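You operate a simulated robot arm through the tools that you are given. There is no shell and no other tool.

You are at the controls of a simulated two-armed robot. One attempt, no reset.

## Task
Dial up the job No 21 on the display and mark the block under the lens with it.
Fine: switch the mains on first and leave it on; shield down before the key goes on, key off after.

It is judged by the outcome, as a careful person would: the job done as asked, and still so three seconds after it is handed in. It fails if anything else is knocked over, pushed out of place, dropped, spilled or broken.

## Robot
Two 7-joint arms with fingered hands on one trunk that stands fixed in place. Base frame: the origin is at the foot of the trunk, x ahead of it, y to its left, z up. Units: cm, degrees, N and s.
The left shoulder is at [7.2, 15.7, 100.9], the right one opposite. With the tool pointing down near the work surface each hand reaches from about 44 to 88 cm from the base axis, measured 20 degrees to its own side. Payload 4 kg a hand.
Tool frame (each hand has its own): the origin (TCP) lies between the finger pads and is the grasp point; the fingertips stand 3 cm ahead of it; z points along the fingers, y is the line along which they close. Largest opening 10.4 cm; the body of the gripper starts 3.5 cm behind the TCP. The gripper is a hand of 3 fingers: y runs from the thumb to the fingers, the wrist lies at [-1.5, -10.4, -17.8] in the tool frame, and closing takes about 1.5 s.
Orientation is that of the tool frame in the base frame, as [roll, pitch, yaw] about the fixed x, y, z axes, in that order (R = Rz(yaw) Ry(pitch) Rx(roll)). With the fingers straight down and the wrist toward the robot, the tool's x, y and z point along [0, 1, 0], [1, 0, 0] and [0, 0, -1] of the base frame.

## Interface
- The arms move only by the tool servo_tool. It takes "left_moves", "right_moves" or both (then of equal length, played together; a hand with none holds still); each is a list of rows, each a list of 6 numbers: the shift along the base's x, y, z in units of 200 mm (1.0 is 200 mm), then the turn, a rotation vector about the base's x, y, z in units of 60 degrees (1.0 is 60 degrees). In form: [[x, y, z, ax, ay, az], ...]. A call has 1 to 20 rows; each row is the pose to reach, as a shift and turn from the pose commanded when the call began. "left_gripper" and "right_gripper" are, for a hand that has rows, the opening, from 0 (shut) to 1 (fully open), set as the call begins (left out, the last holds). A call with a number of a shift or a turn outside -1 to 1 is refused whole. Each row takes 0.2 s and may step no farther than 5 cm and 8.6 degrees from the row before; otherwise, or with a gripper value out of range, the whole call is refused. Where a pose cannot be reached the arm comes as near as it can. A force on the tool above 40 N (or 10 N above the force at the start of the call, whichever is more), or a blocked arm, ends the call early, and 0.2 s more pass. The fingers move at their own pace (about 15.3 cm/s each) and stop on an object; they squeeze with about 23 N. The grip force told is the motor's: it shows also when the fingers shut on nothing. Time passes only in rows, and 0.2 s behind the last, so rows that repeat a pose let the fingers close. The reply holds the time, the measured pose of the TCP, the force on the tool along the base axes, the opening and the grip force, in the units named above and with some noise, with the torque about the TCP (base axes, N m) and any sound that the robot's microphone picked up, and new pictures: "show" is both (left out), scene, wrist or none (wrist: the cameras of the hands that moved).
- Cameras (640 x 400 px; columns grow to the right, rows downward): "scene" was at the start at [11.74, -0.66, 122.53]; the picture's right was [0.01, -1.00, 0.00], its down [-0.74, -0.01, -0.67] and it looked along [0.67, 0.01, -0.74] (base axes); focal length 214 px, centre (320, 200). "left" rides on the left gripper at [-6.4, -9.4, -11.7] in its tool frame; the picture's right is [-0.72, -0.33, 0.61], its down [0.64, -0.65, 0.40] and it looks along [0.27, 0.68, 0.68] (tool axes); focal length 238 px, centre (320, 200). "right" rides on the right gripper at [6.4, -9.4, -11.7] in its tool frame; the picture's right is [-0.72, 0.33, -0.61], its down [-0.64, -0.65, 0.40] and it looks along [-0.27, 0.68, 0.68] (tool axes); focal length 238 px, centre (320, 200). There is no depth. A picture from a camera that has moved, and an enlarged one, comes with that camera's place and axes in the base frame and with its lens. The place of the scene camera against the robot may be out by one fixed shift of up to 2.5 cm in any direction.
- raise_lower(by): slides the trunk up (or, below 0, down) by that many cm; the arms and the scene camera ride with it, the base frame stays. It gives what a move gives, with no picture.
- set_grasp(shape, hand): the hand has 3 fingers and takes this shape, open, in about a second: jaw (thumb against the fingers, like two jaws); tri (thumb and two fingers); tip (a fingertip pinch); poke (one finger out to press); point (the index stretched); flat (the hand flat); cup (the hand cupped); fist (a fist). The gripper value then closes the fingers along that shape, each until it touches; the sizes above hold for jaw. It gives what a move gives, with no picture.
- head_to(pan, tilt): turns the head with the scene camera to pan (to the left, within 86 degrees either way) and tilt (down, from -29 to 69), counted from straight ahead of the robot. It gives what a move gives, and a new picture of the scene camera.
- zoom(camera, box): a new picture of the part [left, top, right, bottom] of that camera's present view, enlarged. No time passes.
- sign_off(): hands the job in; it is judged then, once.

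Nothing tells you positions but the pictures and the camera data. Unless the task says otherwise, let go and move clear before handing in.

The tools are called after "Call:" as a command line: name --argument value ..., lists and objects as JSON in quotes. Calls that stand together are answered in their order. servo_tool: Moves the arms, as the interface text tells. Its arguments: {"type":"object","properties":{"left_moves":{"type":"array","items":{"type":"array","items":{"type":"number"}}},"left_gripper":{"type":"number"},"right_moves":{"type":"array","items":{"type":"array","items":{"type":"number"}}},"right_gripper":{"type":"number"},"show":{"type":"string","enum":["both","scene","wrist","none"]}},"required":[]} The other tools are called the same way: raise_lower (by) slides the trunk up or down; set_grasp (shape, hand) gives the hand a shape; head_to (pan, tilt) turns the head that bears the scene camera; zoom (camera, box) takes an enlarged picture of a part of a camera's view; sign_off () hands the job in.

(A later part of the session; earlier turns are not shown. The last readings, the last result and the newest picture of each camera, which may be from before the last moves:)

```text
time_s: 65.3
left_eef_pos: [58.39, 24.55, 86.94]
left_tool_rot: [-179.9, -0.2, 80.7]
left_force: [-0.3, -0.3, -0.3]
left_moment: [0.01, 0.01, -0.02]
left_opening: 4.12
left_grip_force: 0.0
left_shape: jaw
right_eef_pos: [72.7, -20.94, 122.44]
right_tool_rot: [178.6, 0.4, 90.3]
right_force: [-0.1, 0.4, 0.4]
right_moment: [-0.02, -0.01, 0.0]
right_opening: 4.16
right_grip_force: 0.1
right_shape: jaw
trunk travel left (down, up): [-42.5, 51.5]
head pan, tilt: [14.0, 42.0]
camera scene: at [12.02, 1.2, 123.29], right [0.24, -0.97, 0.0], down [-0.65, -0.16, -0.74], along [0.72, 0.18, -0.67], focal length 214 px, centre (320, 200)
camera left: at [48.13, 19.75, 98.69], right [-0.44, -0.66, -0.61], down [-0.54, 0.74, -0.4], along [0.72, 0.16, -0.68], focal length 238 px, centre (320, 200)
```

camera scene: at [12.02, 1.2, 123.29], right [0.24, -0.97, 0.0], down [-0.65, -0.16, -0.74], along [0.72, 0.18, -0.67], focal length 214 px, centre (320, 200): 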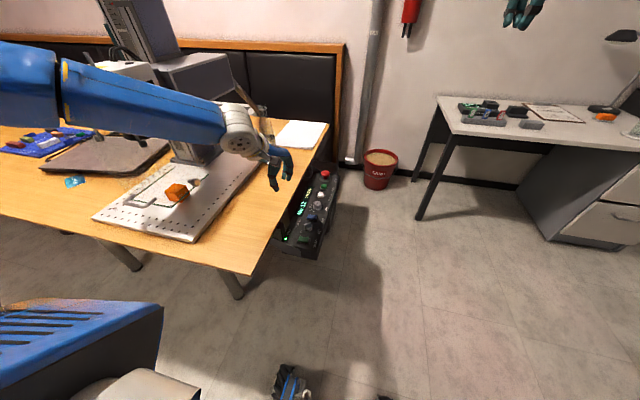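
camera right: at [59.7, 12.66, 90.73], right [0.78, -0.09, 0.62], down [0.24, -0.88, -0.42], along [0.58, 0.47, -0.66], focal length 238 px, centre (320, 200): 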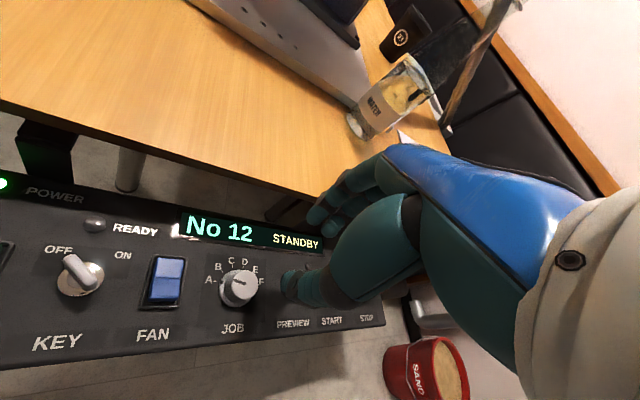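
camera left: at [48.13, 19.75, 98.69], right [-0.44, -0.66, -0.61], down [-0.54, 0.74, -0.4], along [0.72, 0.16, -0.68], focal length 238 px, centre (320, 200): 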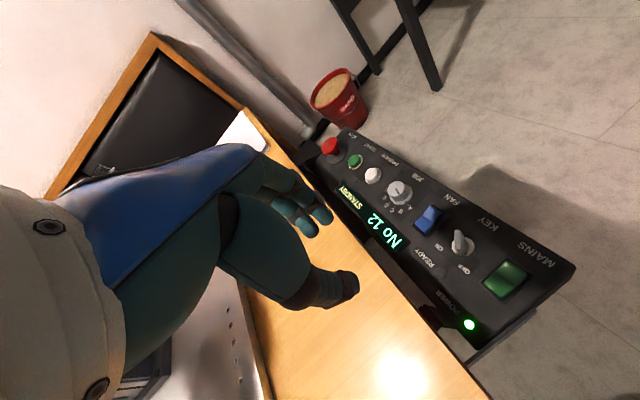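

Position tracking works at yaw ≈80. Moving over the dial now.

Call:
servo_tool --left_moves '[[0.1, -0.1, -0.02, 0, 0, 0], [0.22, -0.2, -0.08, 0, 0, 0], [0.34, -0.3, -0.15, 0, 0, 0], [0.44, -0.37, -0.23, 0, 0, 0], [0.505, -0.395, -0.3, 0, 0, 0], [0.505, -0.395, -0.3, 0, 0, 0]]' --show "both"

Call:
zoom --camera "left" --box '[240, 110, 500, 330]'

```text
time_s: 66.7
left_eef_pos: [60.53, 21.83, 85.69]
left_tool_rot: [-179.9, -0.1, 80.8]
left_force: [0.7, -0.3, 0.0]
left_moment: [0.01, 0.0, 0.0]
left_opening: 4.14
left_grip_force: 0.0
left_shape: jaw
left hand out of reach, approached as far as the arm can: row 2, 3, 4, 5, 6
right_eef_pos: [72.65, -20.99, 122.46]
right_tool_rot: [178.6, 0.4, 90.2]
right_force: [0.2, 1.4, 0.3]
right_moment: [0.01, 0.01, 0.01]
right_opening: 4.15
right_grip_force: 0.0
right_shape: jaw
trunk travel left (down, up): [-42.5, 51.5]
head pan, tilt: [14.0, 42.0]
camera scene: at [12.01, 1.2, 123.29], right [0.24, -0.97, 0.0], down [-0.65, -0.16, -0.74], along [0.72, 0.18, -0.67], focal length 214 px, centre (320, 200)
camera left: at [50.29, 17.01, 97.32], right [-0.44, -0.66, -0.61], down [-0.54, 0.74, -0.4], along [0.72, 0.16, -0.68], focal length 238 px, centre (320, 200)
```

scene: 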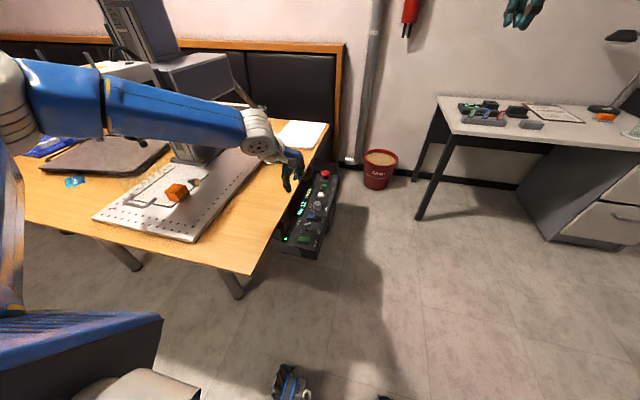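
left: 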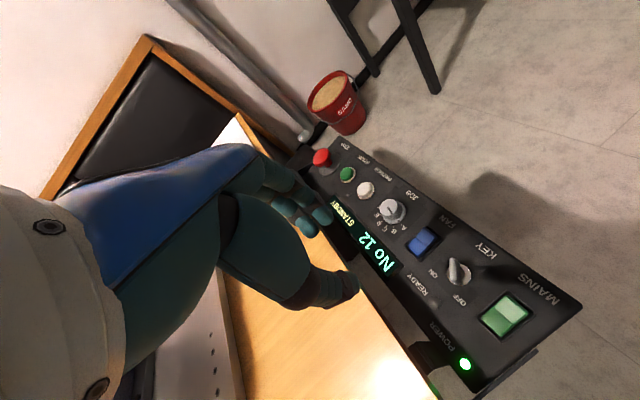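

```text
1.82 times, centred on (370, 220) of left
camera zoom: at [50.29, 17.01, 97.32], right [-0.44, -0.66, -0.61], down [-0.54, 0.74, -0.4], along [0.72, 0.16, -0.68], focal length 433 px, centre (229, 164)
```

zoom: 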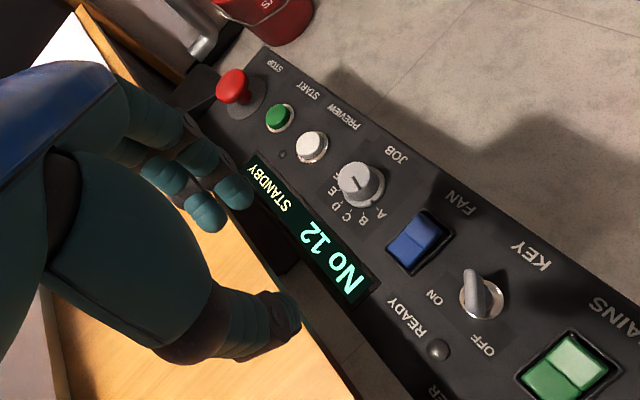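

The left arm is hitting some posture limit. I'll look at its configuration by turning the head.

Call:
head_to --pan 60 --tilt 15

```text
time_s: 67.9
left_eef_pos: [60.59, 21.98, 85.57]
left_tool_rot: [-179.8, 0.0, 80.8]
left_force: [0.4, 0.5, 0.2]
left_moment: [0.0, -0.01, 0.04]
left_opening: 4.13
left_grip_force: 0.0
left_shape: jaw
right_eef_pos: [72.78, -21.13, 122.56]
right_tool_rot: [178.6, 0.5, 90.2]
right_force: [0.4, 0.2, 0.4]
right_moment: [-0.03, -0.01, -0.01]
right_opening: 4.14
right_grip_force: 0.0
right_shape: jaw
trunk travel left (down, up): [-42.5, 51.5]
head pan, tilt: [60.0, 15.0]
camera scene: at [8.61, 7.26, 127.54], right [0.87, -0.5, 0.0], down [-0.13, -0.23, -0.97], along [0.48, 0.84, -0.26], focal length 214 px, centre (320, 200)
```

scene: 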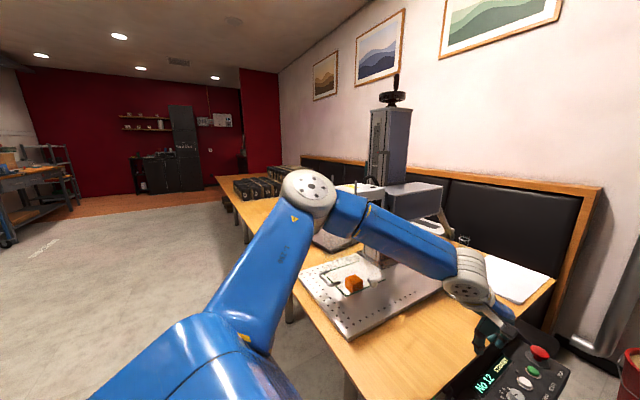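

The elbow is out to the left, so the forearm points toward −y and the wrist wants a smaller yaw. I'll turn the hand to yaw ≈50 and then move toward the dial.

Call:
servo_tool --left_moves '[[0, 0, 0.05, 0, 0, -0.12], [0, 0, 0.05, 0, 0, -0.24], [0, 0, 0.05, 0, 0, -0.36], [0, 0, 0.05, 0, 0, -0.45], [0, 0, 0.05, 0, 0, -0.45]]' --show "none"

Call:
servo_tool --left_moves '[[0.1, -0.07, -0.03, 0, 0, 0], [0.2, -0.13, -0.1, 0, 0, 0], [0.3, -0.2, -0.17, 0, 0, 0], [0.395, -0.26, -0.28, 0, 0, 0], [0.395, -0.26, -0.28, 0, 0, 0]]' --show "both"

```text
time_s: 69.1
left_eef_pos: [60.53, 21.97, 86.38]
left_tool_rot: [179.9, 0.0, 53.8]
left_force: [-0.2, -0.1, -0.9]
left_moment: [0.0, 0.03, 0.01]
left_opening: 4.14
left_grip_force: 0.1
left_shape: jaw
right_eef_pos: [72.74, -21.13, 122.45]
right_tool_rot: [178.6, 0.4, 90.2]
right_force: [0.7, 0.6, -0.2]
right_moment: [0.0, -0.01, 0.0]
right_opening: 4.15
right_grip_force: 0.0
right_shape: jaw
trunk travel left (down, up): [-42.5, 51.5]
head pan, tilt: [60.0, 15.0]
```

```text
time_s: 70.3
left_eef_pos: [60.19, 21.31, 85.5]
left_tool_rot: [180.0, -0.1, 53.8]
left_force: [0.1, -0.4, 0.3]
left_moment: [-0.02, 0.02, 0.01]
left_opening: 4.14
left_grip_force: 0.0
left_shape: jaw
left hand out of reach, approached as far as the arm can: row 1, 2, 3, 4, 5
right_eef_pos: [72.69, -21.13, 122.55]
right_tool_rot: [178.5, 0.3, 90.3]
right_force: [0.8, 0.8, 0.7]
right_moment: [0.01, 0.02, 0.0]
right_opening: 4.16
right_grip_force: 0.0
right_shape: jaw
trunk travel left (down, up): [-42.5, 51.5]
head pan, tilt: [60.0, 15.0]
camera scene: at [8.59, 7.27, 127.55], right [0.87, -0.5, 0.0], down [-0.13, -0.22, -0.97], along [0.48, 0.84, -0.26], focal length 214 px, centre (320, 200)
camera left: at [48.83, 21.62, 97.15], right [-0.69, -0.39, -0.61], down [-0.15, 0.9, -0.4], along [0.71, -0.19, -0.68], focal length 238 px, centre (320, 200)
```

scene: 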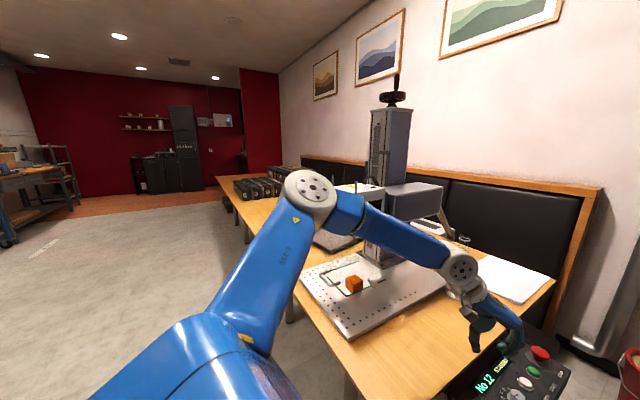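
left: 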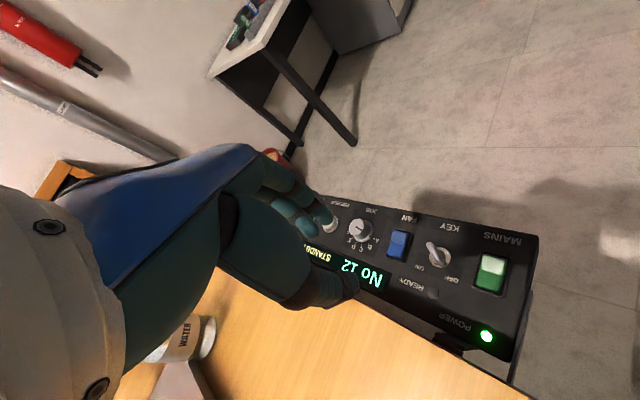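

The arm is stuck in an elbow-high posture. I'll pull the hand back in front of the body (clear of desk and panel) and lower it so the elbow comes down, then approach again.

Call:
servo_tool --left_moves '[[-0.15, -0.05, 0.02, 0, 0, 0], [-0.3, -0.12, 0.04, 0, 0, 0], [-0.45, -0.2, 0.04, 0, 0, 0], [-0.6, -0.3, 0.04, 0, 0, 0], [-0.75, -0.4, 0.02, 0, 0, 0], [-0.9, -0.5, 0, 0, 0, 0], [-0.9, -0.6, 0, 0, 0, 0]]' --show "none"

Call:
servo_tool --left_moves '[[0, 0, -0.1, 0, 0, 0.05], [0, 0, -0.2, 0, 0, 0.1], [0, 0, -0.3, 0, 0, 0.15], [0, 0, -0.4, 0, 0, 0.2], [0, 0, -0.5, 0, 0, 0.2]]' --show "scene"

```text
time_s: 71.9
left_eef_pos: [42.16, 9.27, 85.58]
left_tool_rot: [-179.9, -0.1, 53.7]
left_force: [-0.6, 0.5, 0.0]
left_moment: [0.0, -0.01, 0.0]
left_opening: 4.15
left_grip_force: 0.0
left_shape: jaw
right_eef_pos: [72.96, -21.12, 122.39]
right_tool_rot: [178.7, 0.4, 90.2]
right_force: [0.0, -0.4, 0.2]
right_moment: [0.01, 0.03, 0.03]
right_opening: 4.16
right_grip_force: 0.1
right_shape: jaw
trunk travel left (down, up): [-42.5, 51.5]
head pan, tilt: [60.0, 15.0]
```

```text
time_s: 73.1
left_eef_pos: [41.35, 12.0, 78.18]
left_tool_rot: [180.0, 0.0, 65.7]
left_force: [-0.2, 0.9, -0.3]
left_moment: [-0.05, 0.03, 0.02]
left_opening: 4.14
left_grip_force: 0.0
left_shape: jaw
left hand out of reach, approached as far as the arm can: row 3, 4, 5
right_eef_pos: [72.82, -21.06, 122.46]
right_tool_rot: [178.6, 0.4, 90.1]
right_force: [0.7, -0.3, 0.9]
right_moment: [0.01, 0.02, 0.0]
right_opening: 4.14
right_grip_force: 0.0
right_shape: jaw
trunk travel left (down, up): [-42.5, 51.5]
head pan, tilt: [60.0, 15.0]
camera scene: at [8.6, 7.26, 127.54], right [0.87, -0.5, 0.0], down [-0.13, -0.22, -0.97], along [0.48, 0.84, -0.26], focal length 214 px, centre (320, 200)
```

scene: 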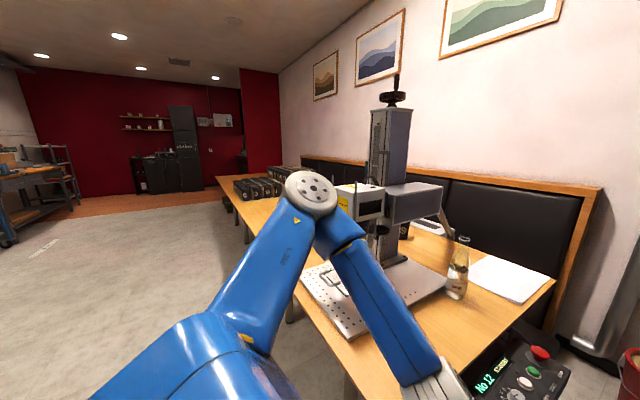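

The upper arm isn't moving at all in this posture. I'll raise the hand and extend outward at a higher z, watching whether the elbow follows.

Call:
servo_tool --left_moves '[[0, 0, 0.2, 0, 0, 0], [0, 0, 0.4, 0, 0, 0], [0, 0, 0.6, 0, 0, 0], [0, 0, 0.8, 0, 0, 0], [0, 0, 1.0, 0, 0, 0]]' --show "none"

Call:
servo_tool --left_moves '[[0.1, 0, 0.15, 0, 0, 0], [0.2, 0, 0.3, 0, 0, 0], [0.35, 0, 0.4, 0, 0, 0], [0.5, 0, 0.5, 0, 0, 0], [0.7, 0, 0.5, 0, 0, 0], [0.9, 0, 0.5, 0, 0, 0], [1.0, 0, 0.5, 0, 0, 0]]' --show "scene"

```text
time_s: 74.3
left_eef_pos: [41.33, 12.3, 98.23]
left_tool_rot: [-180.0, -0.2, 65.7]
left_force: [-0.1, 0.0, 0.2]
left_moment: [-0.01, 0.02, -0.02]
left_opening: 4.13
left_grip_force: 0.0
left_shape: jaw
right_eef_pos: [72.72, -21.09, 122.49]
right_tool_rot: [178.6, 0.4, 90.2]
right_force: [-0.4, -0.4, 1.2]
right_moment: [-0.02, 0.01, -0.03]
right_opening: 4.16
right_grip_force: 0.0
right_shape: jaw
trunk travel left (down, up): [-42.5, 51.5]
head pan, tilt: [60.0, 15.0]
```

```text
time_s: 75.9
left_eef_pos: [57.77, 14.62, 108.22]
left_tool_rot: [180.0, 0.0, 65.8]
left_force: [0.7, -0.6, 0.4]
left_moment: [-0.03, -0.02, 0.04]
left_opening: 4.12
left_grip_force: 0.0
left_shape: jaw
left hand out of reach, approached as far as the arm can: row 6, 7
right_eef_pos: [72.81, -21.08, 122.54]
right_tool_rot: [178.6, 0.4, 90.2]
right_force: [0.5, -0.2, 0.3]
right_moment: [-0.01, 0.01, -0.03]
right_opening: 4.14
right_grip_force: 0.0
right_shape: jaw
trunk travel left (down, up): [-42.5, 51.5]
head pan, tilt: [60.0, 15.0]
camera scene: at [8.59, 7.27, 127.54], right [0.87, -0.5, 0.0], down [-0.13, -0.23, -0.97], along [0.48, 0.84, -0.26], focal length 214 px, centre (320, 200)
```

scene: 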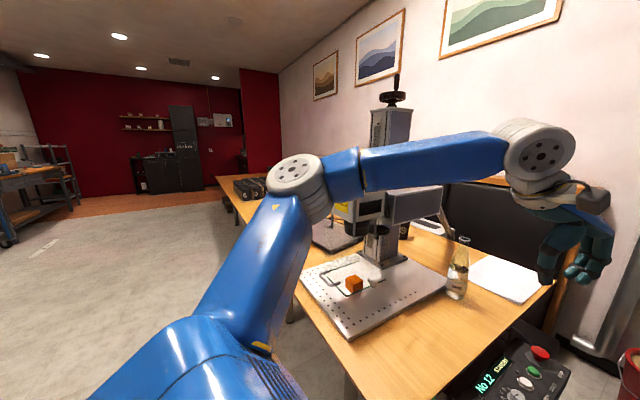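

Call:
servo_tool --left_moves '[[0, 0, -0.2, 0, 0, 0], [0, 0, -0.4, 0, 0, 0], [0, 0, -0.6, 0, 0, 0], [0, 0, -0.8, 0, 0, 0]]' --show "scene"

```text
time_s: 76.9
left_eef_pos: [57.94, 14.62, 92.13]
left_tool_rot: [-180.0, -0.1, 65.7]
left_force: [0.0, 0.2, 0.0]
left_moment: [0.03, 0.0, -0.01]
left_opening: 4.13
left_grip_force: 0.1
left_shape: jaw
right_eef_pos: [72.81, -21.04, 122.58]
right_tool_rot: [178.7, 0.4, 90.1]
right_force: [0.1, 0.5, 0.1]
right_moment: [-0.03, 0.01, 0.02]
right_opening: 4.16
right_grip_force: 0.0
right_shape: jaw
trunk travel left (down, up): [-42.5, 51.5]
head pan, tilt: [60.0, 15.0]
camera scene: at [8.68, 7.33, 127.54], right [0.87, -0.5, 0.0], down [-0.13, -0.23, -0.97], along [0.48, 0.84, -0.26], focal length 214 px, centre (320, 200)
```

scene: 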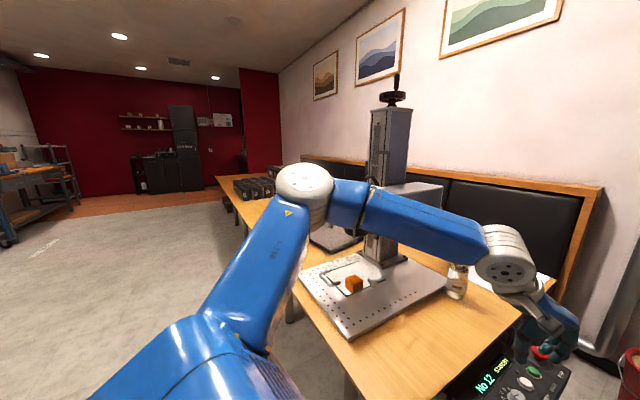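

Call:
servo_tool --left_moves '[[0.1, 0, 0, 0, 0, 0], [0.2, 0, 0, 0, 0, 0], [0.3, 0, 0, 0, 0, 0], [0.3, 0, 0, 0, 0, 0]]' --show "none"

Call:
servo_tool --left_moves '[[0, 0, 0, 0, 0, -0.12], [0, 0, 0, 0, 0, -0.24], [0, 0, 0, 0, 0, -0.36], [0.1, 0, 0, 0, 0, -0.4], [0.2, 0, 0, 0, 0, -0.4], [0.3, 0, 0, 0, 0, -0.4]]' --show "scene"

```text
time_s: 77.9
left_eef_pos: [60.44, 16.97, 92.94]
left_tool_rot: [-179.9, -0.2, 65.7]
left_force: [0.0, -0.1, 0.0]
left_moment: [0.0, 0.01, 0.0]
left_opening: 4.1
left_grip_force: 0.0
left_shape: jaw
left hand out of reach, approached as far as the arm can: row 1, 2, 3, 4
right_eef_pos: [72.88, -21.04, 122.54]
right_tool_rot: [178.6, 0.4, 90.2]
right_force: [0.1, 0.1, -0.7]
right_moment: [0.0, 0.01, 0.03]
right_opening: 4.16
right_grip_force: 0.1
right_shape: jaw
trunk travel left (down, up): [-42.5, 51.5]
head pan, tilt: [60.0, 15.0]
```

```text
time_s: 79.3
left_eef_pos: [60.82, 19.25, 93.77]
left_tool_rot: [-179.9, -0.1, 41.7]
left_force: [0.1, -0.8, 0.3]
left_moment: [0.01, -0.01, -0.04]
left_opening: 4.13
left_grip_force: 0.1
left_shape: jaw
left hand out of reach, approached as far as the arm can: row 3, 4, 5, 6
right_eef_pos: [72.76, -21.08, 122.54]
right_tool_rot: [178.6, 0.3, 90.2]
right_force: [-0.8, 0.4, -1.0]
right_moment: [0.01, -0.02, 0.0]
right_opening: 4.17
right_grip_force: 0.1
right_shape: jaw
trunk travel left (down, up): [-42.5, 51.5]
head pan, tilt: [60.0, 15.0]
camera scene: at [8.6, 7.28, 127.54], right [0.87, -0.5, 0.0], down [-0.13, -0.23, -0.97], along [0.48, 0.84, -0.26], focal length 214 px, centre (320, 200)
```

scene: 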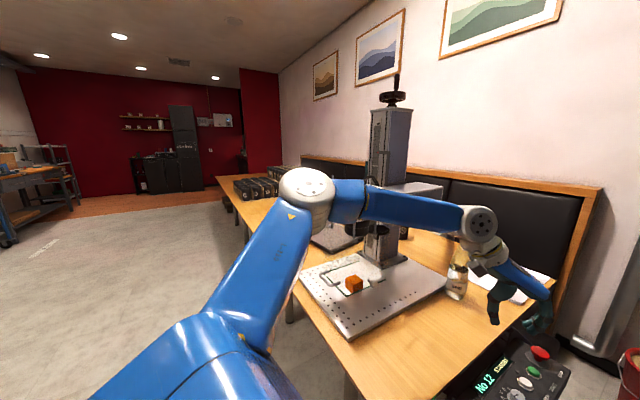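

The left upper arm stays frozen, so I'll try to free the right arm instead, by moving it tangentially (down and inward) from its stretched pose.

Call:
servo_tool --right_moves '[[0, 0, -0.2, 0, 0, 0], [0, 0, -0.4, 0, 0, 0], [0, 0, -0.6, 0, 0, 0], [0, 0, -0.8, 0, 0, 0], [0, 0, -1.0, 0, 0, 0], [0, 0, -1.0, 0, 0, 0]]' --show "none"

Call:
head_to --pan -40 --tilt 15

```text
time_s: 80.7
left_eef_pos: [60.69, 19.23, 93.77]
left_tool_rot: [180.0, -0.1, 41.8]
left_force: [-0.5, 0.5, 0.9]
left_moment: [-0.01, 0.06, 0.01]
left_opening: 4.15
left_grip_force: 0.1
left_shape: jaw
right_eef_pos: [80.7, -21.34, 106.48]
right_tool_rot: [178.6, 0.3, 90.2]
right_force: [-0.3, 0.7, -0.6]
right_moment: [-0.01, 0.0, 0.0]
right_opening: 4.14
right_grip_force: 0.1
right_shape: jaw
right hand out of reach, approached as far as the arm can: row 1, 2, 3, 4, 5, 6
trunk travel left (down, up): [-42.5, 51.5]
head pan, tilt: [60.0, 15.0]
```

```text
time_s: 82.4
left_eef_pos: [60.69, 19.28, 93.81]
left_tool_rot: [180.0, -0.1, 41.8]
left_force: [0.1, 0.4, 0.3]
left_moment: [-0.02, -0.01, -0.01]
left_opening: 4.13
left_grip_force: 0.0
left_shape: jaw
right_eef_pos: [80.79, -21.41, 106.46]
right_tool_rot: [178.7, 0.3, 90.2]
right_force: [-0.3, 0.4, 0.2]
right_moment: [-0.03, 0.02, -0.03]
right_opening: 4.13
right_grip_force: 0.2
right_shape: jaw
trunk travel left (down, up): [-42.5, 51.5]
head pan, tilt: [-40.0, 15.0]
camera scene: at [11.12, -6.84, 127.54], right [-0.64, -0.77, 0.0], down [-0.2, 0.17, -0.97], along [0.74, -0.62, -0.26], focal length 214 px, centre (320, 200)
```

scene: 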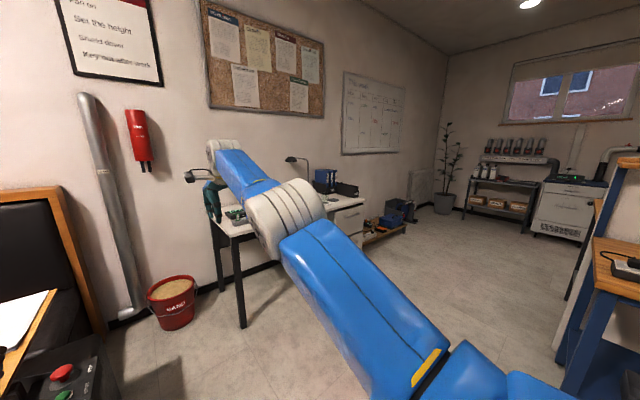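

There's an instruction sign on the wall. I'll read it.

Call:
zoom --camera "scene" --box '[50, 0, 170, 100]'

Call:
zoom --camera "scene" --box '[195, 0, 330, 120]'

Call:
head_to --pan -20 --tilt -5

Call:
zoom --camera "scene" --box '[100, 50, 320, 250]'

```text
4.00 times, centred on (110, 50) of scene
camera zoom: at [11.12, -6.84, 127.54], right [-0.64, -0.77, 0.0], down [-0.2, 0.17, -0.97], along [0.74, -0.62, -0.26], focal length 858 px, centre (1160, 800)
```

zoom: 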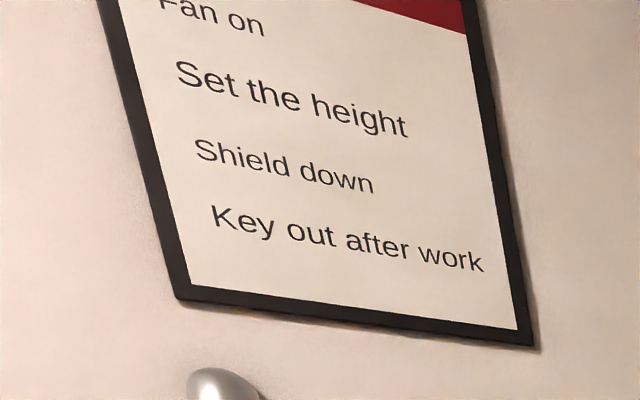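

```text
3.33 times, centred on (262, 60) of scene
camera zoom: at [11.12, -6.84, 127.54], right [-0.64, -0.77, 0.0], down [-0.2, 0.17, -0.97], along [0.74, -0.62, -0.26], focal length 715 px, centre (512, 667)
```

zoom: 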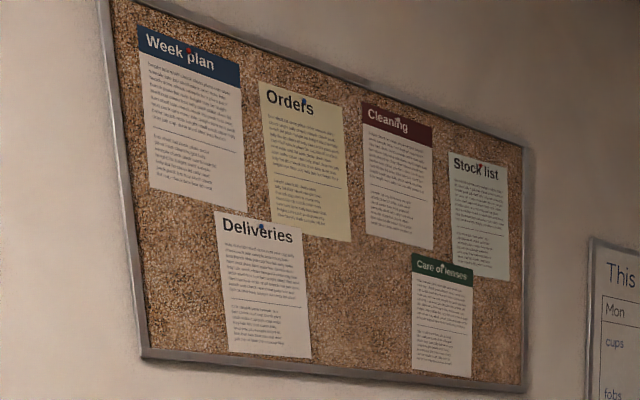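

```text
time_s: 83.3
left_eef_pos: [60.83, 19.23, 93.84]
left_tool_rot: [-180.0, 0.0, 41.8]
left_force: [0.2, -0.2, 1.0]
left_moment: [0.0, 0.02, 0.0]
left_opening: 4.14
left_grip_force: 0.0
left_shape: jaw
right_eef_pos: [80.84, -21.33, 106.56]
right_tool_rot: [178.7, 0.3, 90.2]
right_force: [0.0, -0.3, -0.8]
right_moment: [-0.03, -0.01, 0.01]
right_opening: 4.15
right_grip_force: 0.1
right_shape: jaw
trunk travel left (down, up): [-42.5, 51.5]
head pan, tilt: [-20.0, -5.0]
camera scene: at [12.19, -3.83, 130.72], right [-0.34, -0.94, 0.0], down [0.08, -0.03, -1.0], along [0.94, -0.34, 0.08], focal length 214 px, centre (320, 200)
```

scene: 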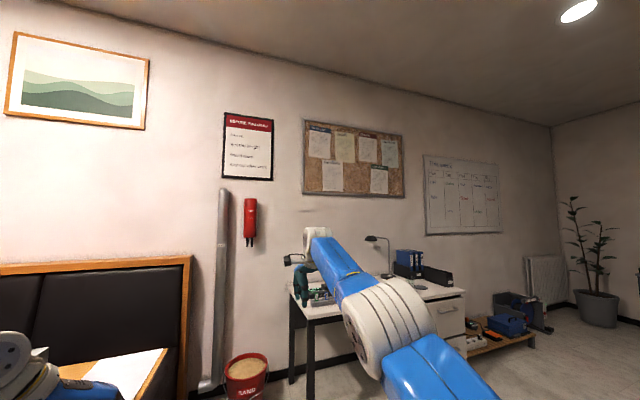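

```text
2.00 times, centred on (210, 150) of scene
camera zoom: at [12.19, -3.83, 130.72], right [-0.34, -0.94, 0.0], down [0.08, -0.03, -1.0], along [0.94, -0.34, 0.08], focal length 429 px, centre (540, 300)
```

zoom: 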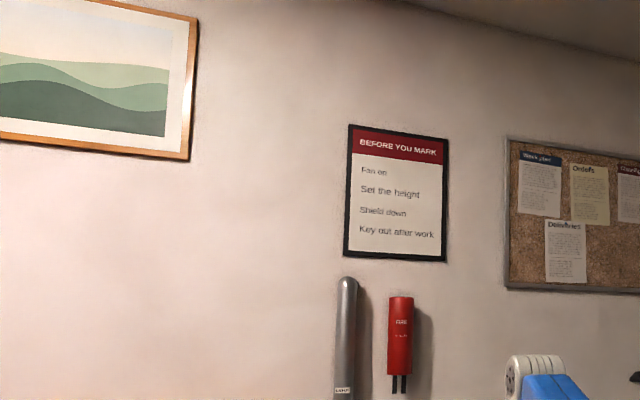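

The sign says: fan on, set the height, shield down, key out after work – so I'll also deal with the fan and check the height scale. First I'll keep pulling the right arm up and inward so the elbow starts to bend again.

Call:
servo_tool --right_moves '[[-0.1, 0, 0.2, 0, 0, 0], [-0.2, 0, 0.4, 0, 0, 0], [-0.3, 0, 0.6, 0, 0, 0], [-0.4, 0, 0.8, 0, 0, 0], [-0.5, 0, 1.0, 0, 0, 0], [-0.7, 0, 1.0, 0, 0, 0], [-0.9, 0, 1.0, 0, 0, 0]]' --show "none"

Call:
servo_tool --right_moves '[[-0.1, 0, 0.2, 0, 0, 0], [-0.2, 0, 0.4, 0, 0, 0], [-0.3, 0, 0.6, 0, 0, 0], [-0.4, 0, 0.8, 0, 0, 0], [-0.5, 0, 1.0, 0, 0, 0], [-0.7, 0, 1.0, 0, 0, 0], [-0.9, 0, 1.0, 0, 0, 0]]' --show "scene"

```text
time_s: 84.9
left_eef_pos: [60.84, 19.22, 93.78]
left_tool_rot: [-180.0, -0.1, 41.8]
left_force: [-0.1, -0.1, 0.6]
left_moment: [-0.02, -0.06, 0.03]
left_opening: 4.16
left_grip_force: 0.1
left_shape: jaw
right_eef_pos: [66.87, -21.26, 129.85]
right_tool_rot: [178.7, 0.5, 90.2]
right_force: [-0.2, -0.4, -0.5]
right_moment: [0.04, -0.01, 0.02]
right_opening: 4.15
right_grip_force: 0.1
right_shape: jaw
right hand out of reach, approached as far as the arm can: row 1, 2, 3, 5, 6, 7
trunk travel left (down, up): [-42.5, 51.5]
head pan, tilt: [-20.0, -5.0]
```

```text
time_s: 86.5
left_eef_pos: [60.73, 19.24, 93.82]
left_tool_rot: [179.9, -0.2, 41.7]
left_force: [-0.9, 0.2, -0.3]
left_moment: [-0.01, -0.02, 0.03]
left_opening: 4.14
left_grip_force: 0.0
left_shape: jaw
right_eef_pos: [48.47, -22.52, 143.91]
right_tool_rot: [178.6, 0.5, 90.2]
right_force: [-0.6, -0.1, -0.3]
right_moment: [-0.02, -0.01, -0.01]
right_opening: 4.16
right_grip_force: 0.0
right_shape: jaw
right hand out of reach, approached as far as the arm can: row 1, 2, 3, 4, 5, 6, 7
trunk travel left (down, up): [-42.5, 51.5]
head pan, tilt: [-20.0, -5.0]
camera scene: at [11.97, -3.78, 130.75], right [-0.34, -0.94, 0.0], down [0.08, -0.03, -1.0], along [0.94, -0.34, 0.09], focal length 214 px, centre (320, 200)
```

scene: 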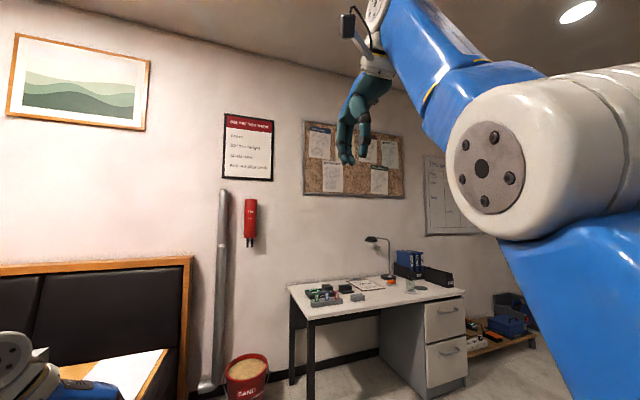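

Call:
servo_tool --right_moves '[[-0.05, 0, -0.2, 0, 0, 0], [-0.1, 0, -0.4, 0, 0, 0], [-0.15, 0, -0.6, 0, 0, 0], [-0.2, 0, -0.8, 0, 0, 0], [-0.25, 0, -1.0, 0, 0, 0]]' --show "none"

Call:
servo_tool --right_moves '[[0, 0, -0.2, 0, 0, 0], [0, 0, -0.4, 0, 0, 0], [0, 0, -0.6, 0, 0, 0], [0, 0, -0.8, 0, 0, 0], [0, 0, -1.0, 0, 0, 0]]' --show "scene"

```text
time_s: 87.7
left_eef_pos: [61.06, 19.25, 93.49]
left_tool_rot: [-179.9, 0.1, 41.8]
left_force: [0.8, -0.2, 0.0]
left_moment: [-0.01, 0.01, 0.04]
left_opening: 4.14
left_grip_force: 0.1
left_shape: jaw
right_eef_pos: [55.11, -21.03, 140.11]
right_tool_rot: [178.8, 0.5, 90.1]
right_force: [0.3, 0.1, -1.1]
right_moment: [0.02, 0.01, 0.01]
right_opening: 4.18
right_grip_force: 0.1
right_shape: jaw
right hand out of reach, approached as far as the arm can: row 1, 2, 3, 4, 5
trunk travel left (down, up): [-42.5, 51.5]
head pan, tilt: [-20.0, -5.0]
```

```text
time_s: 88.9
left_eef_pos: [61.17, 19.09, 93.44]
left_tool_rot: [-179.8, 0.1, 41.7]
left_force: [0.3, 0.5, -0.3]
left_moment: [0.01, 0.04, -0.04]
left_opening: 4.15
left_grip_force: 0.0
left_shape: jaw
right_eef_pos: [66.93, -21.7, 130.19]
right_tool_rot: [179.1, 0.4, 90.3]
right_force: [0.7, 0.6, -0.1]
right_moment: [0.0, 0.05, -0.01]
right_opening: 4.14
right_grip_force: 0.0
right_shape: jaw
right hand out of reach, approached as far as the arm can: row 1, 2, 3, 4, 5
trunk travel left (down, up): [-42.5, 51.5]
head pan, tilt: [-20.0, -5.0]
camera scene: at [12.62, -3.88, 130.67], right [-0.34, -0.94, 0.0], down [0.07, -0.03, -1.0], along [0.94, -0.34, 0.08], focal length 214 px, centre (320, 200)
```

scene: 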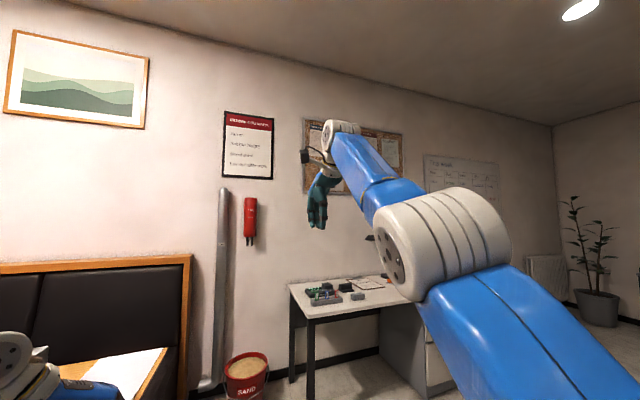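

Call:
servo_tool --right_moves '[[0.15, 0, -0.1, 0, 0, 0], [0.3, 0, -0.2, 0, 0, 0], [0.42, 0, -0.32, 0, 0, 0], [0.54, 0, -0.45, 0, 0, 0], [0.64, 0, -0.6, 0, 0, 0], [0.72, 0, -0.78, 0, 0, 0]]' --show "none"

Call:
servo_tool --right_moves '[[-0.1, 0.02, -0.03, 0, 0, 0], [-0.2, 0.04, -0.06, 0, 0, 0], [-0.35, 0.06, -0.09, 0, 0, 0], [-0.5, 0.08, -0.12, 0, 0, 0]]' --show "scene"

```text
time_s: 90.3
left_eef_pos: [60.95, 19.16, 93.65]
left_tool_rot: [-180.0, 0.0, 41.8]
left_force: [0.2, -0.8, -0.2]
left_moment: [0.02, -0.01, -0.04]
left_opening: 4.13
left_grip_force: 0.1
left_shape: jaw
right_eef_pos: [77.3, -21.69, 115.22]
right_tool_rot: [178.8, 0.4, 90.3]
right_force: [-0.6, -0.4, -0.5]
right_moment: [0.0, -0.01, 0.01]
right_opening: 4.19
right_grip_force: 0.1
right_shape: jaw
right hand out of reach, approached as far as the arm can: row 1, 2, 3, 4, 5, 6
trunk travel left (down, up): [-42.5, 51.5]
head pan, tilt: [-20.0, -5.0]
```

```text
time_s: 91.3
left_eef_pos: [60.8, 19.19, 93.75]
left_tool_rot: [-179.9, 0.0, 41.8]
left_force: [0.1, 0.4, -0.6]
left_moment: [-0.03, -0.04, -0.01]
left_opening: 4.15
left_grip_force: 0.0
left_shape: jaw
right_eef_pos: [67.01, -20.14, 112.78]
right_tool_rot: [178.6, 0.4, 90.2]
right_force: [-0.7, 0.7, 0.2]
right_moment: [0.0, 0.01, 0.02]
right_opening: 4.17
right_grip_force: 0.1
right_shape: jaw
trunk travel left (down, up): [-42.5, 51.5]
head pan, tilt: [-20.0, -5.0]
camera scene: at [12.14, -3.88, 130.74], right [-0.34, -0.94, 0.0], down [0.08, -0.03, -1.0], along [0.94, -0.34, 0.08], focal length 214 px, centre (320, 200)
```

scene: 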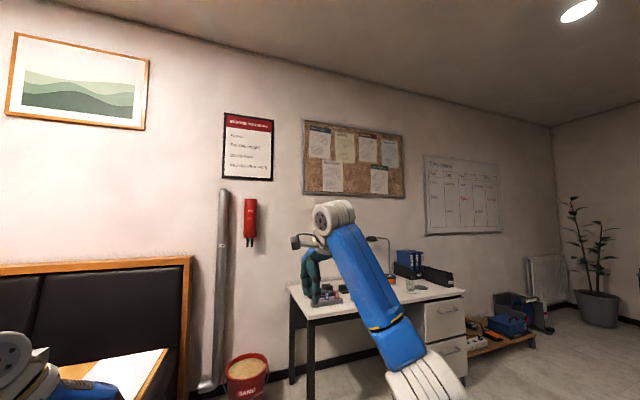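

The right arm is free again and tracks properly. Now I'll retract the left hand away from the panel so the right arm can work there.

Call:
servo_tool --left_moves '[[-0.05, 0.05, 0.15, 0, 0, 0.1], [-0.15, 0.12, 0.3, 0, 0, 0.2], [-0.3, 0.22, 0.45, 0, 0, 0.3], [-0.45, 0.35, 0.55, 0, 0, 0.4], [-0.6, 0.5, 0.65, 0, 0, 0.5], [-0.75, 0.65, 0.75, 0, 0, 0.6], [-0.9, 0.8, 0.85, 0, 0, 0.7], [-1.0, 1.0, 0.9, 0, 0, 0.8]]' --show "none"

Call:
head_to --pan 45 --tilt 25

Call:
zoom --camera "scene" --box '[230, 30, 410, 240]'

```text
time_s: 93.1
left_eef_pos: [40.86, 39.53, 111.56]
left_tool_rot: [-179.9, 0.1, 90.0]
left_force: [-0.3, -0.5, -0.1]
left_moment: [-0.03, 0.01, 0.0]
left_opening: 4.13
left_grip_force: 0.1
left_shape: jaw
right_eef_pos: [66.93, -19.85, 112.82]
right_tool_rot: [178.7, 0.6, 90.2]
right_force: [0.9, -0.4, -0.3]
right_moment: [-0.03, 0.03, 0.01]
right_opening: 4.13
right_grip_force: 0.0
right_shape: jaw
trunk travel left (down, up): [-42.5, 51.5]
head pan, tilt: [-20.0, -5.0]
```

```text
time_s: 94.4
left_eef_pos: [40.85, 39.32, 111.76]
left_tool_rot: [-179.9, -0.1, 89.7]
left_force: [-0.9, 0.3, -0.6]
left_moment: [-0.02, 0.03, 0.0]
left_opening: 4.16
left_grip_force: 0.1
left_shape: jaw
right_eef_pos: [66.91, -19.91, 112.82]
right_tool_rot: [178.6, 0.5, 90.3]
right_force: [-0.6, -0.3, 0.3]
right_moment: [-0.04, 0.03, -0.02]
right_opening: 4.17
right_grip_force: 0.1
right_shape: jaw
trunk travel left (down, up): [-42.5, 51.5]
head pan, tilt: [45.0, 25.0]
camera scene: at [10.38, 5.75, 125.92], right [0.71, -0.71, 0.0], down [-0.3, -0.3, -0.91], along [0.64, 0.64, -0.42], focal length 214 px, centre (320, 200)
```

scene: 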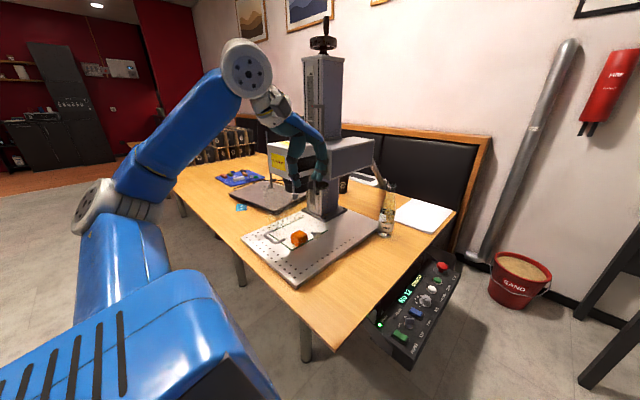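

```text
1.90 times, centred on (320, 135) of scene
camera zoom: at [10.38, 5.75, 125.92], right [0.71, -0.71, 0.0], down [-0.3, -0.3, -0.91], along [0.64, 0.64, -0.42], focal length 408 px, centre (320, 324)
```

zoom: 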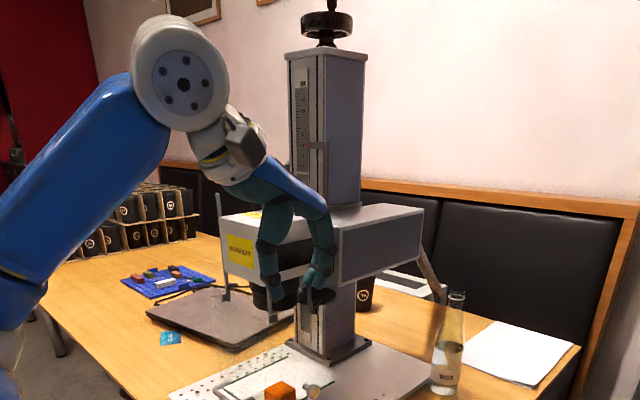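

Call:
zoom --camera "scene" --box '[295, 50, 345, 130]'

Call:
zoom --camera "scene" --box '[300, 60, 325, 115]'

```text
5.00 times, centred on (320, 90) of scene
camera zoom: at [10.38, 5.75, 125.92], right [0.71, -0.71, 0.0], down [-0.3, -0.3, -0.91], along [0.64, 0.64, -0.42], focal length 1072 px, centre (320, 750)
```

zoom: 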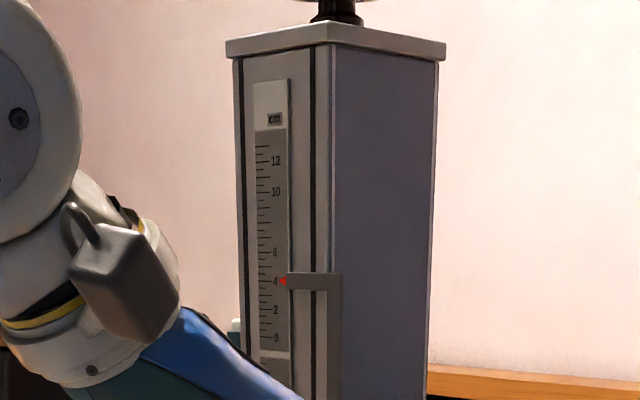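

```text
7.27 times, centred on (312, 88) of scene
camera zoom: at [10.38, 5.75, 125.92], right [0.71, -0.71, 0.0], down [-0.3, -0.3, -0.91], along [0.64, 0.64, -0.42], focal length 1560 px, centre (374, 1018)
```

zoom: 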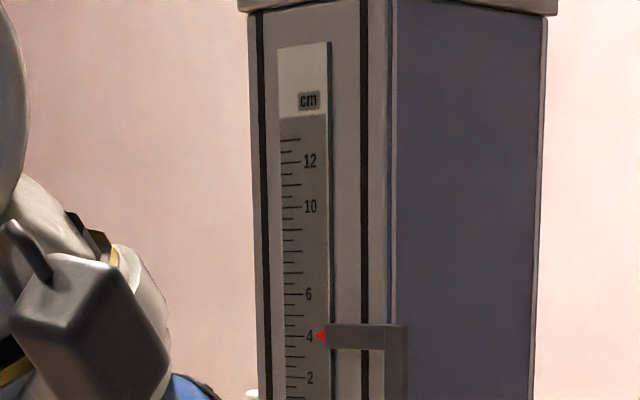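

The height pointer already reads 4 cm, matching the roughly 4 cm cube. Now the right hand (closed) goes over the FAN rocker's far half near [62.2, 18.1], with yaw ≈115.

Call:
servo_tool --right_moves '[[-0.02, 0.15, -0.05, 0, 0, 0.07], [-0.04, 0.32, -0.12, 0, 0, 0.14], [-0.06, 0.49, -0.2, 0, 0, 0.21], [-0.08, 0.66, -0.3, 0, 0, 0.28], [-0.1, 0.83, -0.4, 0, 0, 0.35], [-0.12, 1.0, -0.5, 0, 0, 0.42]]' --right_gripper 0 --show "none"

Call:
servo_tool --right_moves '[[-0.02, 0.15, -0.1, 0, 0, 0], [-0.04, 0.3, -0.25, 0, 0, 0], [-0.08, 0.45, -0.4, 0, 0, 0], [-0.1, 0.6, -0.55, 0, 0, 0], [-0.11, 0.75, -0.7, 0, 0, 0], [-0.115, 0.88, -0.85, 0, 0, 0], [-0.115, 0.91, -1.0, 0, 0, 0], [-0.115, 0.91, -1.0, 0, 0, 0]]' --show "both"

Call:
zoom --camera "right" --box '[180, 115, 400, 335]'

```text
time_s: 95.8
left_eef_pos: [40.81, 39.52, 111.6]
left_tool_rot: [-179.9, 0.0, 89.8]
left_force: [-0.7, 0.5, -0.9]
left_moment: [-0.01, 0.03, 0.02]
left_opening: 4.13
left_grip_force: 0.1
left_shape: jaw
right_eef_pos: [64.68, 0.23, 102.88]
right_tool_rot: [178.7, 0.5, 115.4]
right_force: [-0.2, -0.7, 0.0]
right_moment: [0.02, 0.02, -0.03]
right_opening: 0.01
right_grip_force: 23.4
right_shape: jaw
trunk travel left (down, up): [-42.5, 51.5]
head pan, tilt: [45.0, 25.0]
```

```text
time_s: 97.6
left_eef_pos: [40.71, 39.34, 111.71]
left_tool_rot: [-180.0, -0.1, 89.7]
left_force: [0.2, 0.0, -0.5]
left_moment: [-0.01, 0.03, -0.01]
left_opening: 4.15
left_grip_force: 0.1
left_shape: jaw
right_eef_pos: [62.15, 18.3, 82.83]
right_tool_rot: [178.7, 0.4, 115.4]
right_force: [-0.7, 0.6, -0.1]
right_moment: [0.01, 0.02, -0.02]
right_opening: 0.0
right_grip_force: 22.6
right_shape: jaw
trunk travel left (down, up): [-42.5, 51.5]
head pan, tilt: [45.0, 25.0]
camera scene: at [10.33, 5.88, 125.92], right [0.71, -0.71, 0.0], down [-0.3, -0.3, -0.91], along [0.64, 0.64, -0.43], focal length 214 px, centre (320, 200)
camera right: at [50.74, 19.72, 94.06], right [0.59, -0.51, 0.63], down [-0.3, -0.86, -0.42], along [0.75, 0.05, -0.66], focal length 238 px, centre (320, 200)
```

scene: 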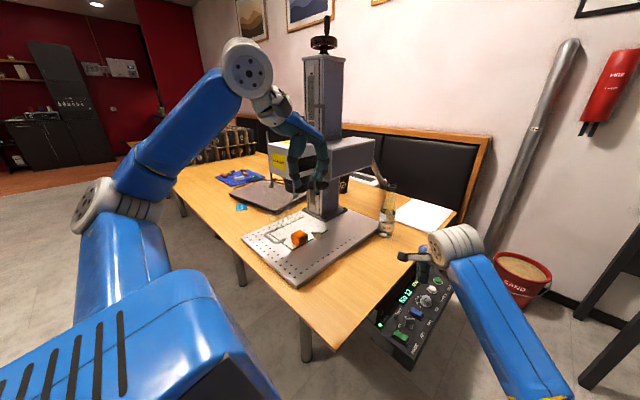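
right: 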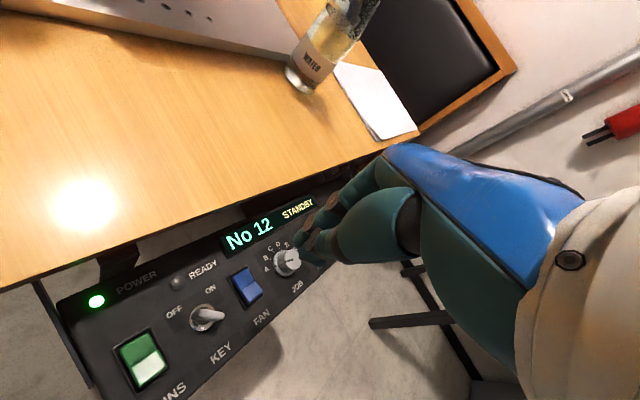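

```text
1.82 times, centred on (290, 225) of right
camera zoom: at [50.74, 19.72, 94.06], right [0.59, -0.51, 0.63], down [-0.3, -0.86, -0.42], along [0.75, 0.05, -0.66], focal length 433 px, centre (374, 154)
```

zoom: 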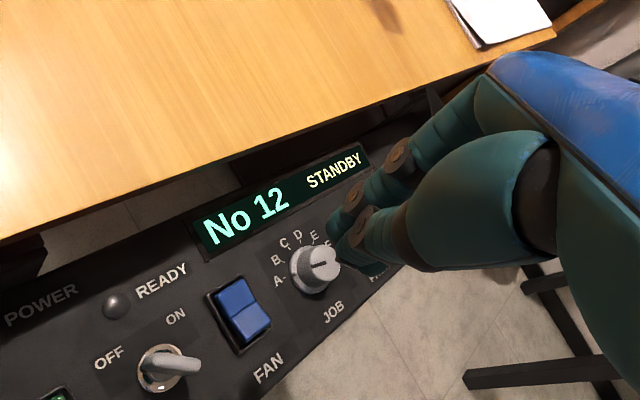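

Hand is aligned with the fan's far half; pressing it.

Call:
servo_tool --right_moves '[[0, 0, -0.2, 0, 0, 0], [0, 0, -0.4, 0, 0, 0], [0, 0, -0.5, 0, 0, 0], [0, 0, -0.53, 0, 0, 0], [0, 0, -0.55, 0, 0, 0], [0, 0, -0.57, 0, 0, 0], [0, 0, -0.585, 0, 0, 0], [0, 0, -0.6, 0, 0, 0]]' --show "none"

Call:
servo_tool --right_moves '[[0, 0, 0.1, 0, 0, 0], [0, 0, 0.3, 0, 0, 0], [0, 0, 0.5, 0, 0, 0], [0, 0, 0.5, 0, 0, 0]]' --show "wrist"

Call:
zoom --camera "right" --box '[180, 115, 400, 335]'

```text
time_s: 99.4
left_eef_pos: [40.6, 39.39, 111.8]
left_tool_rot: [180.0, -0.1, 89.9]
left_force: [0.3, -0.1, -0.4]
left_moment: [-0.01, 0.01, 0.0]
left_opening: 4.13
left_grip_force: 0.1
left_shape: jaw
right_eef_pos: [62.24, 18.29, 71.12]
right_tool_rot: [178.0, 0.4, 115.5]
right_force: [6.4, 1.9, 18.7]
right_moment: [-0.15, -0.25, 0.09]
right_opening: 0.0
right_grip_force: 23.4
right_shape: jaw
trunk travel left (down, up): [-42.5, 51.5]
head pan, tilt: [45.0, 25.0]
```

```text
time_s: 100.4
left_eef_pos: [40.84, 39.29, 111.56]
left_tool_rot: [-179.9, -0.1, 89.7]
left_force: [-0.4, 0.5, -0.1]
left_moment: [0.0, -0.02, 0.0]
left_opening: 4.15
left_grip_force: 0.0
left_shape: jaw
right_eef_pos: [62.29, 18.14, 80.92]
right_tool_rot: [178.6, 0.3, 115.4]
right_force: [-0.1, -0.1, 0.1]
right_moment: [0.02, 0.04, 0.01]
right_opening: 0.0
right_grip_force: 23.1
right_shape: jaw
trunk travel left (down, up): [-42.5, 51.5]
head pan, tilt: [45.0, 25.0]
camera right: at [50.84, 19.65, 92.18], right [0.59, -0.51, 0.63], down [-0.3, -0.86, -0.41], along [0.75, 0.05, -0.66], focal length 238 px, centre (320, 200)
```

right: 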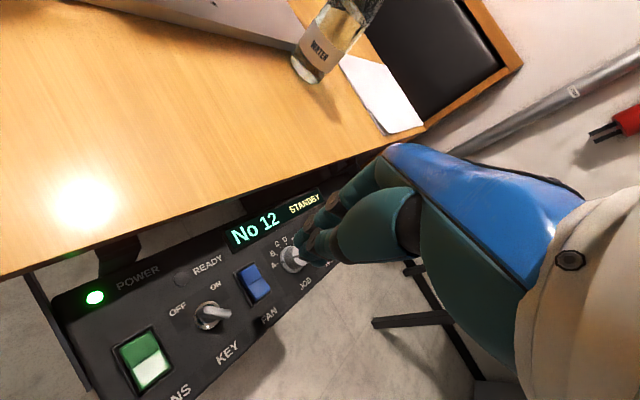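

```text
1.82 times, centred on (290, 225) of right
camera zoom: at [50.84, 19.65, 92.18], right [0.59, -0.51, 0.63], down [-0.3, -0.86, -0.41], along [0.75, 0.05, -0.66], focal length 433 px, centre (374, 154)
```

zoom: 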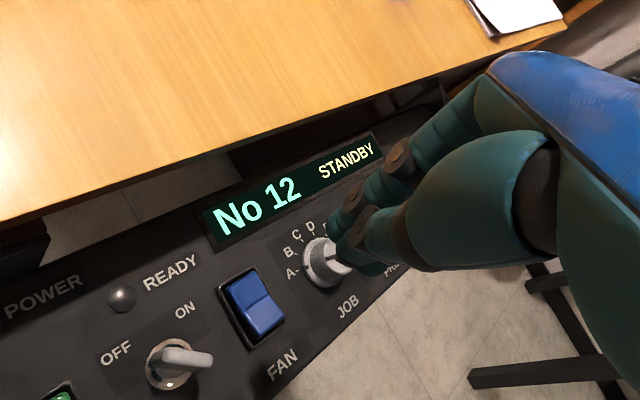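

Call:
zoom --camera "right" --box '[225, 240, 285, 320]'

Call:
zoom --camera "right" --box '[100, 310, 190, 400]'

```text
5.00 times, centred on (255, 280) of right
camera zoom: at [50.84, 19.65, 92.18], right [0.59, -0.51, 0.63], down [-0.3, -0.86, -0.41], along [0.75, 0.05, -0.66], focal length 1192 px, centre (645, -200)
```

zoom: 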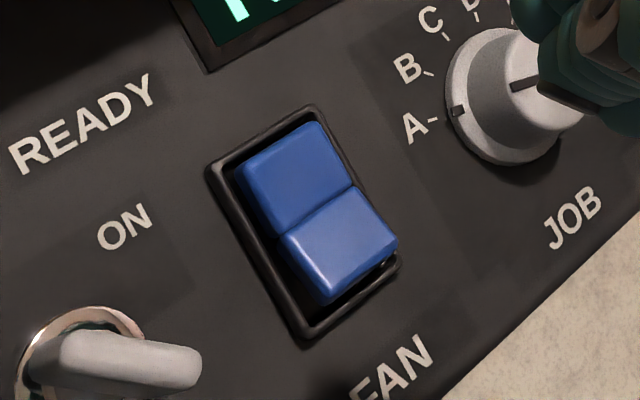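

```text
4.44 times, centred on (145, 355) of right
camera zoom: at [50.84, 19.65, 92.18], right [0.59, -0.51, 0.63], down [-0.3, -0.86, -0.41], along [0.75, 0.05, -0.66], focal length 1059 px, centre (1098, -489)
```

zoom: 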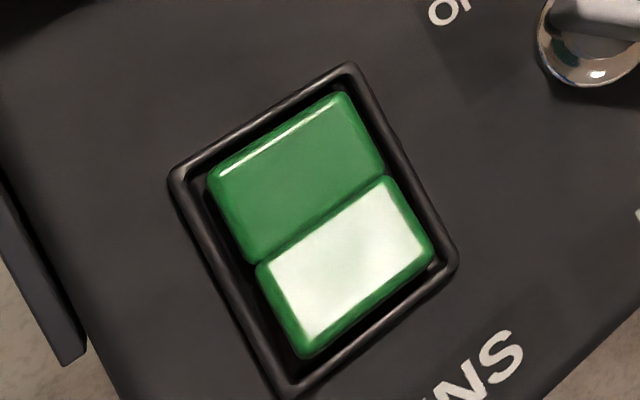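

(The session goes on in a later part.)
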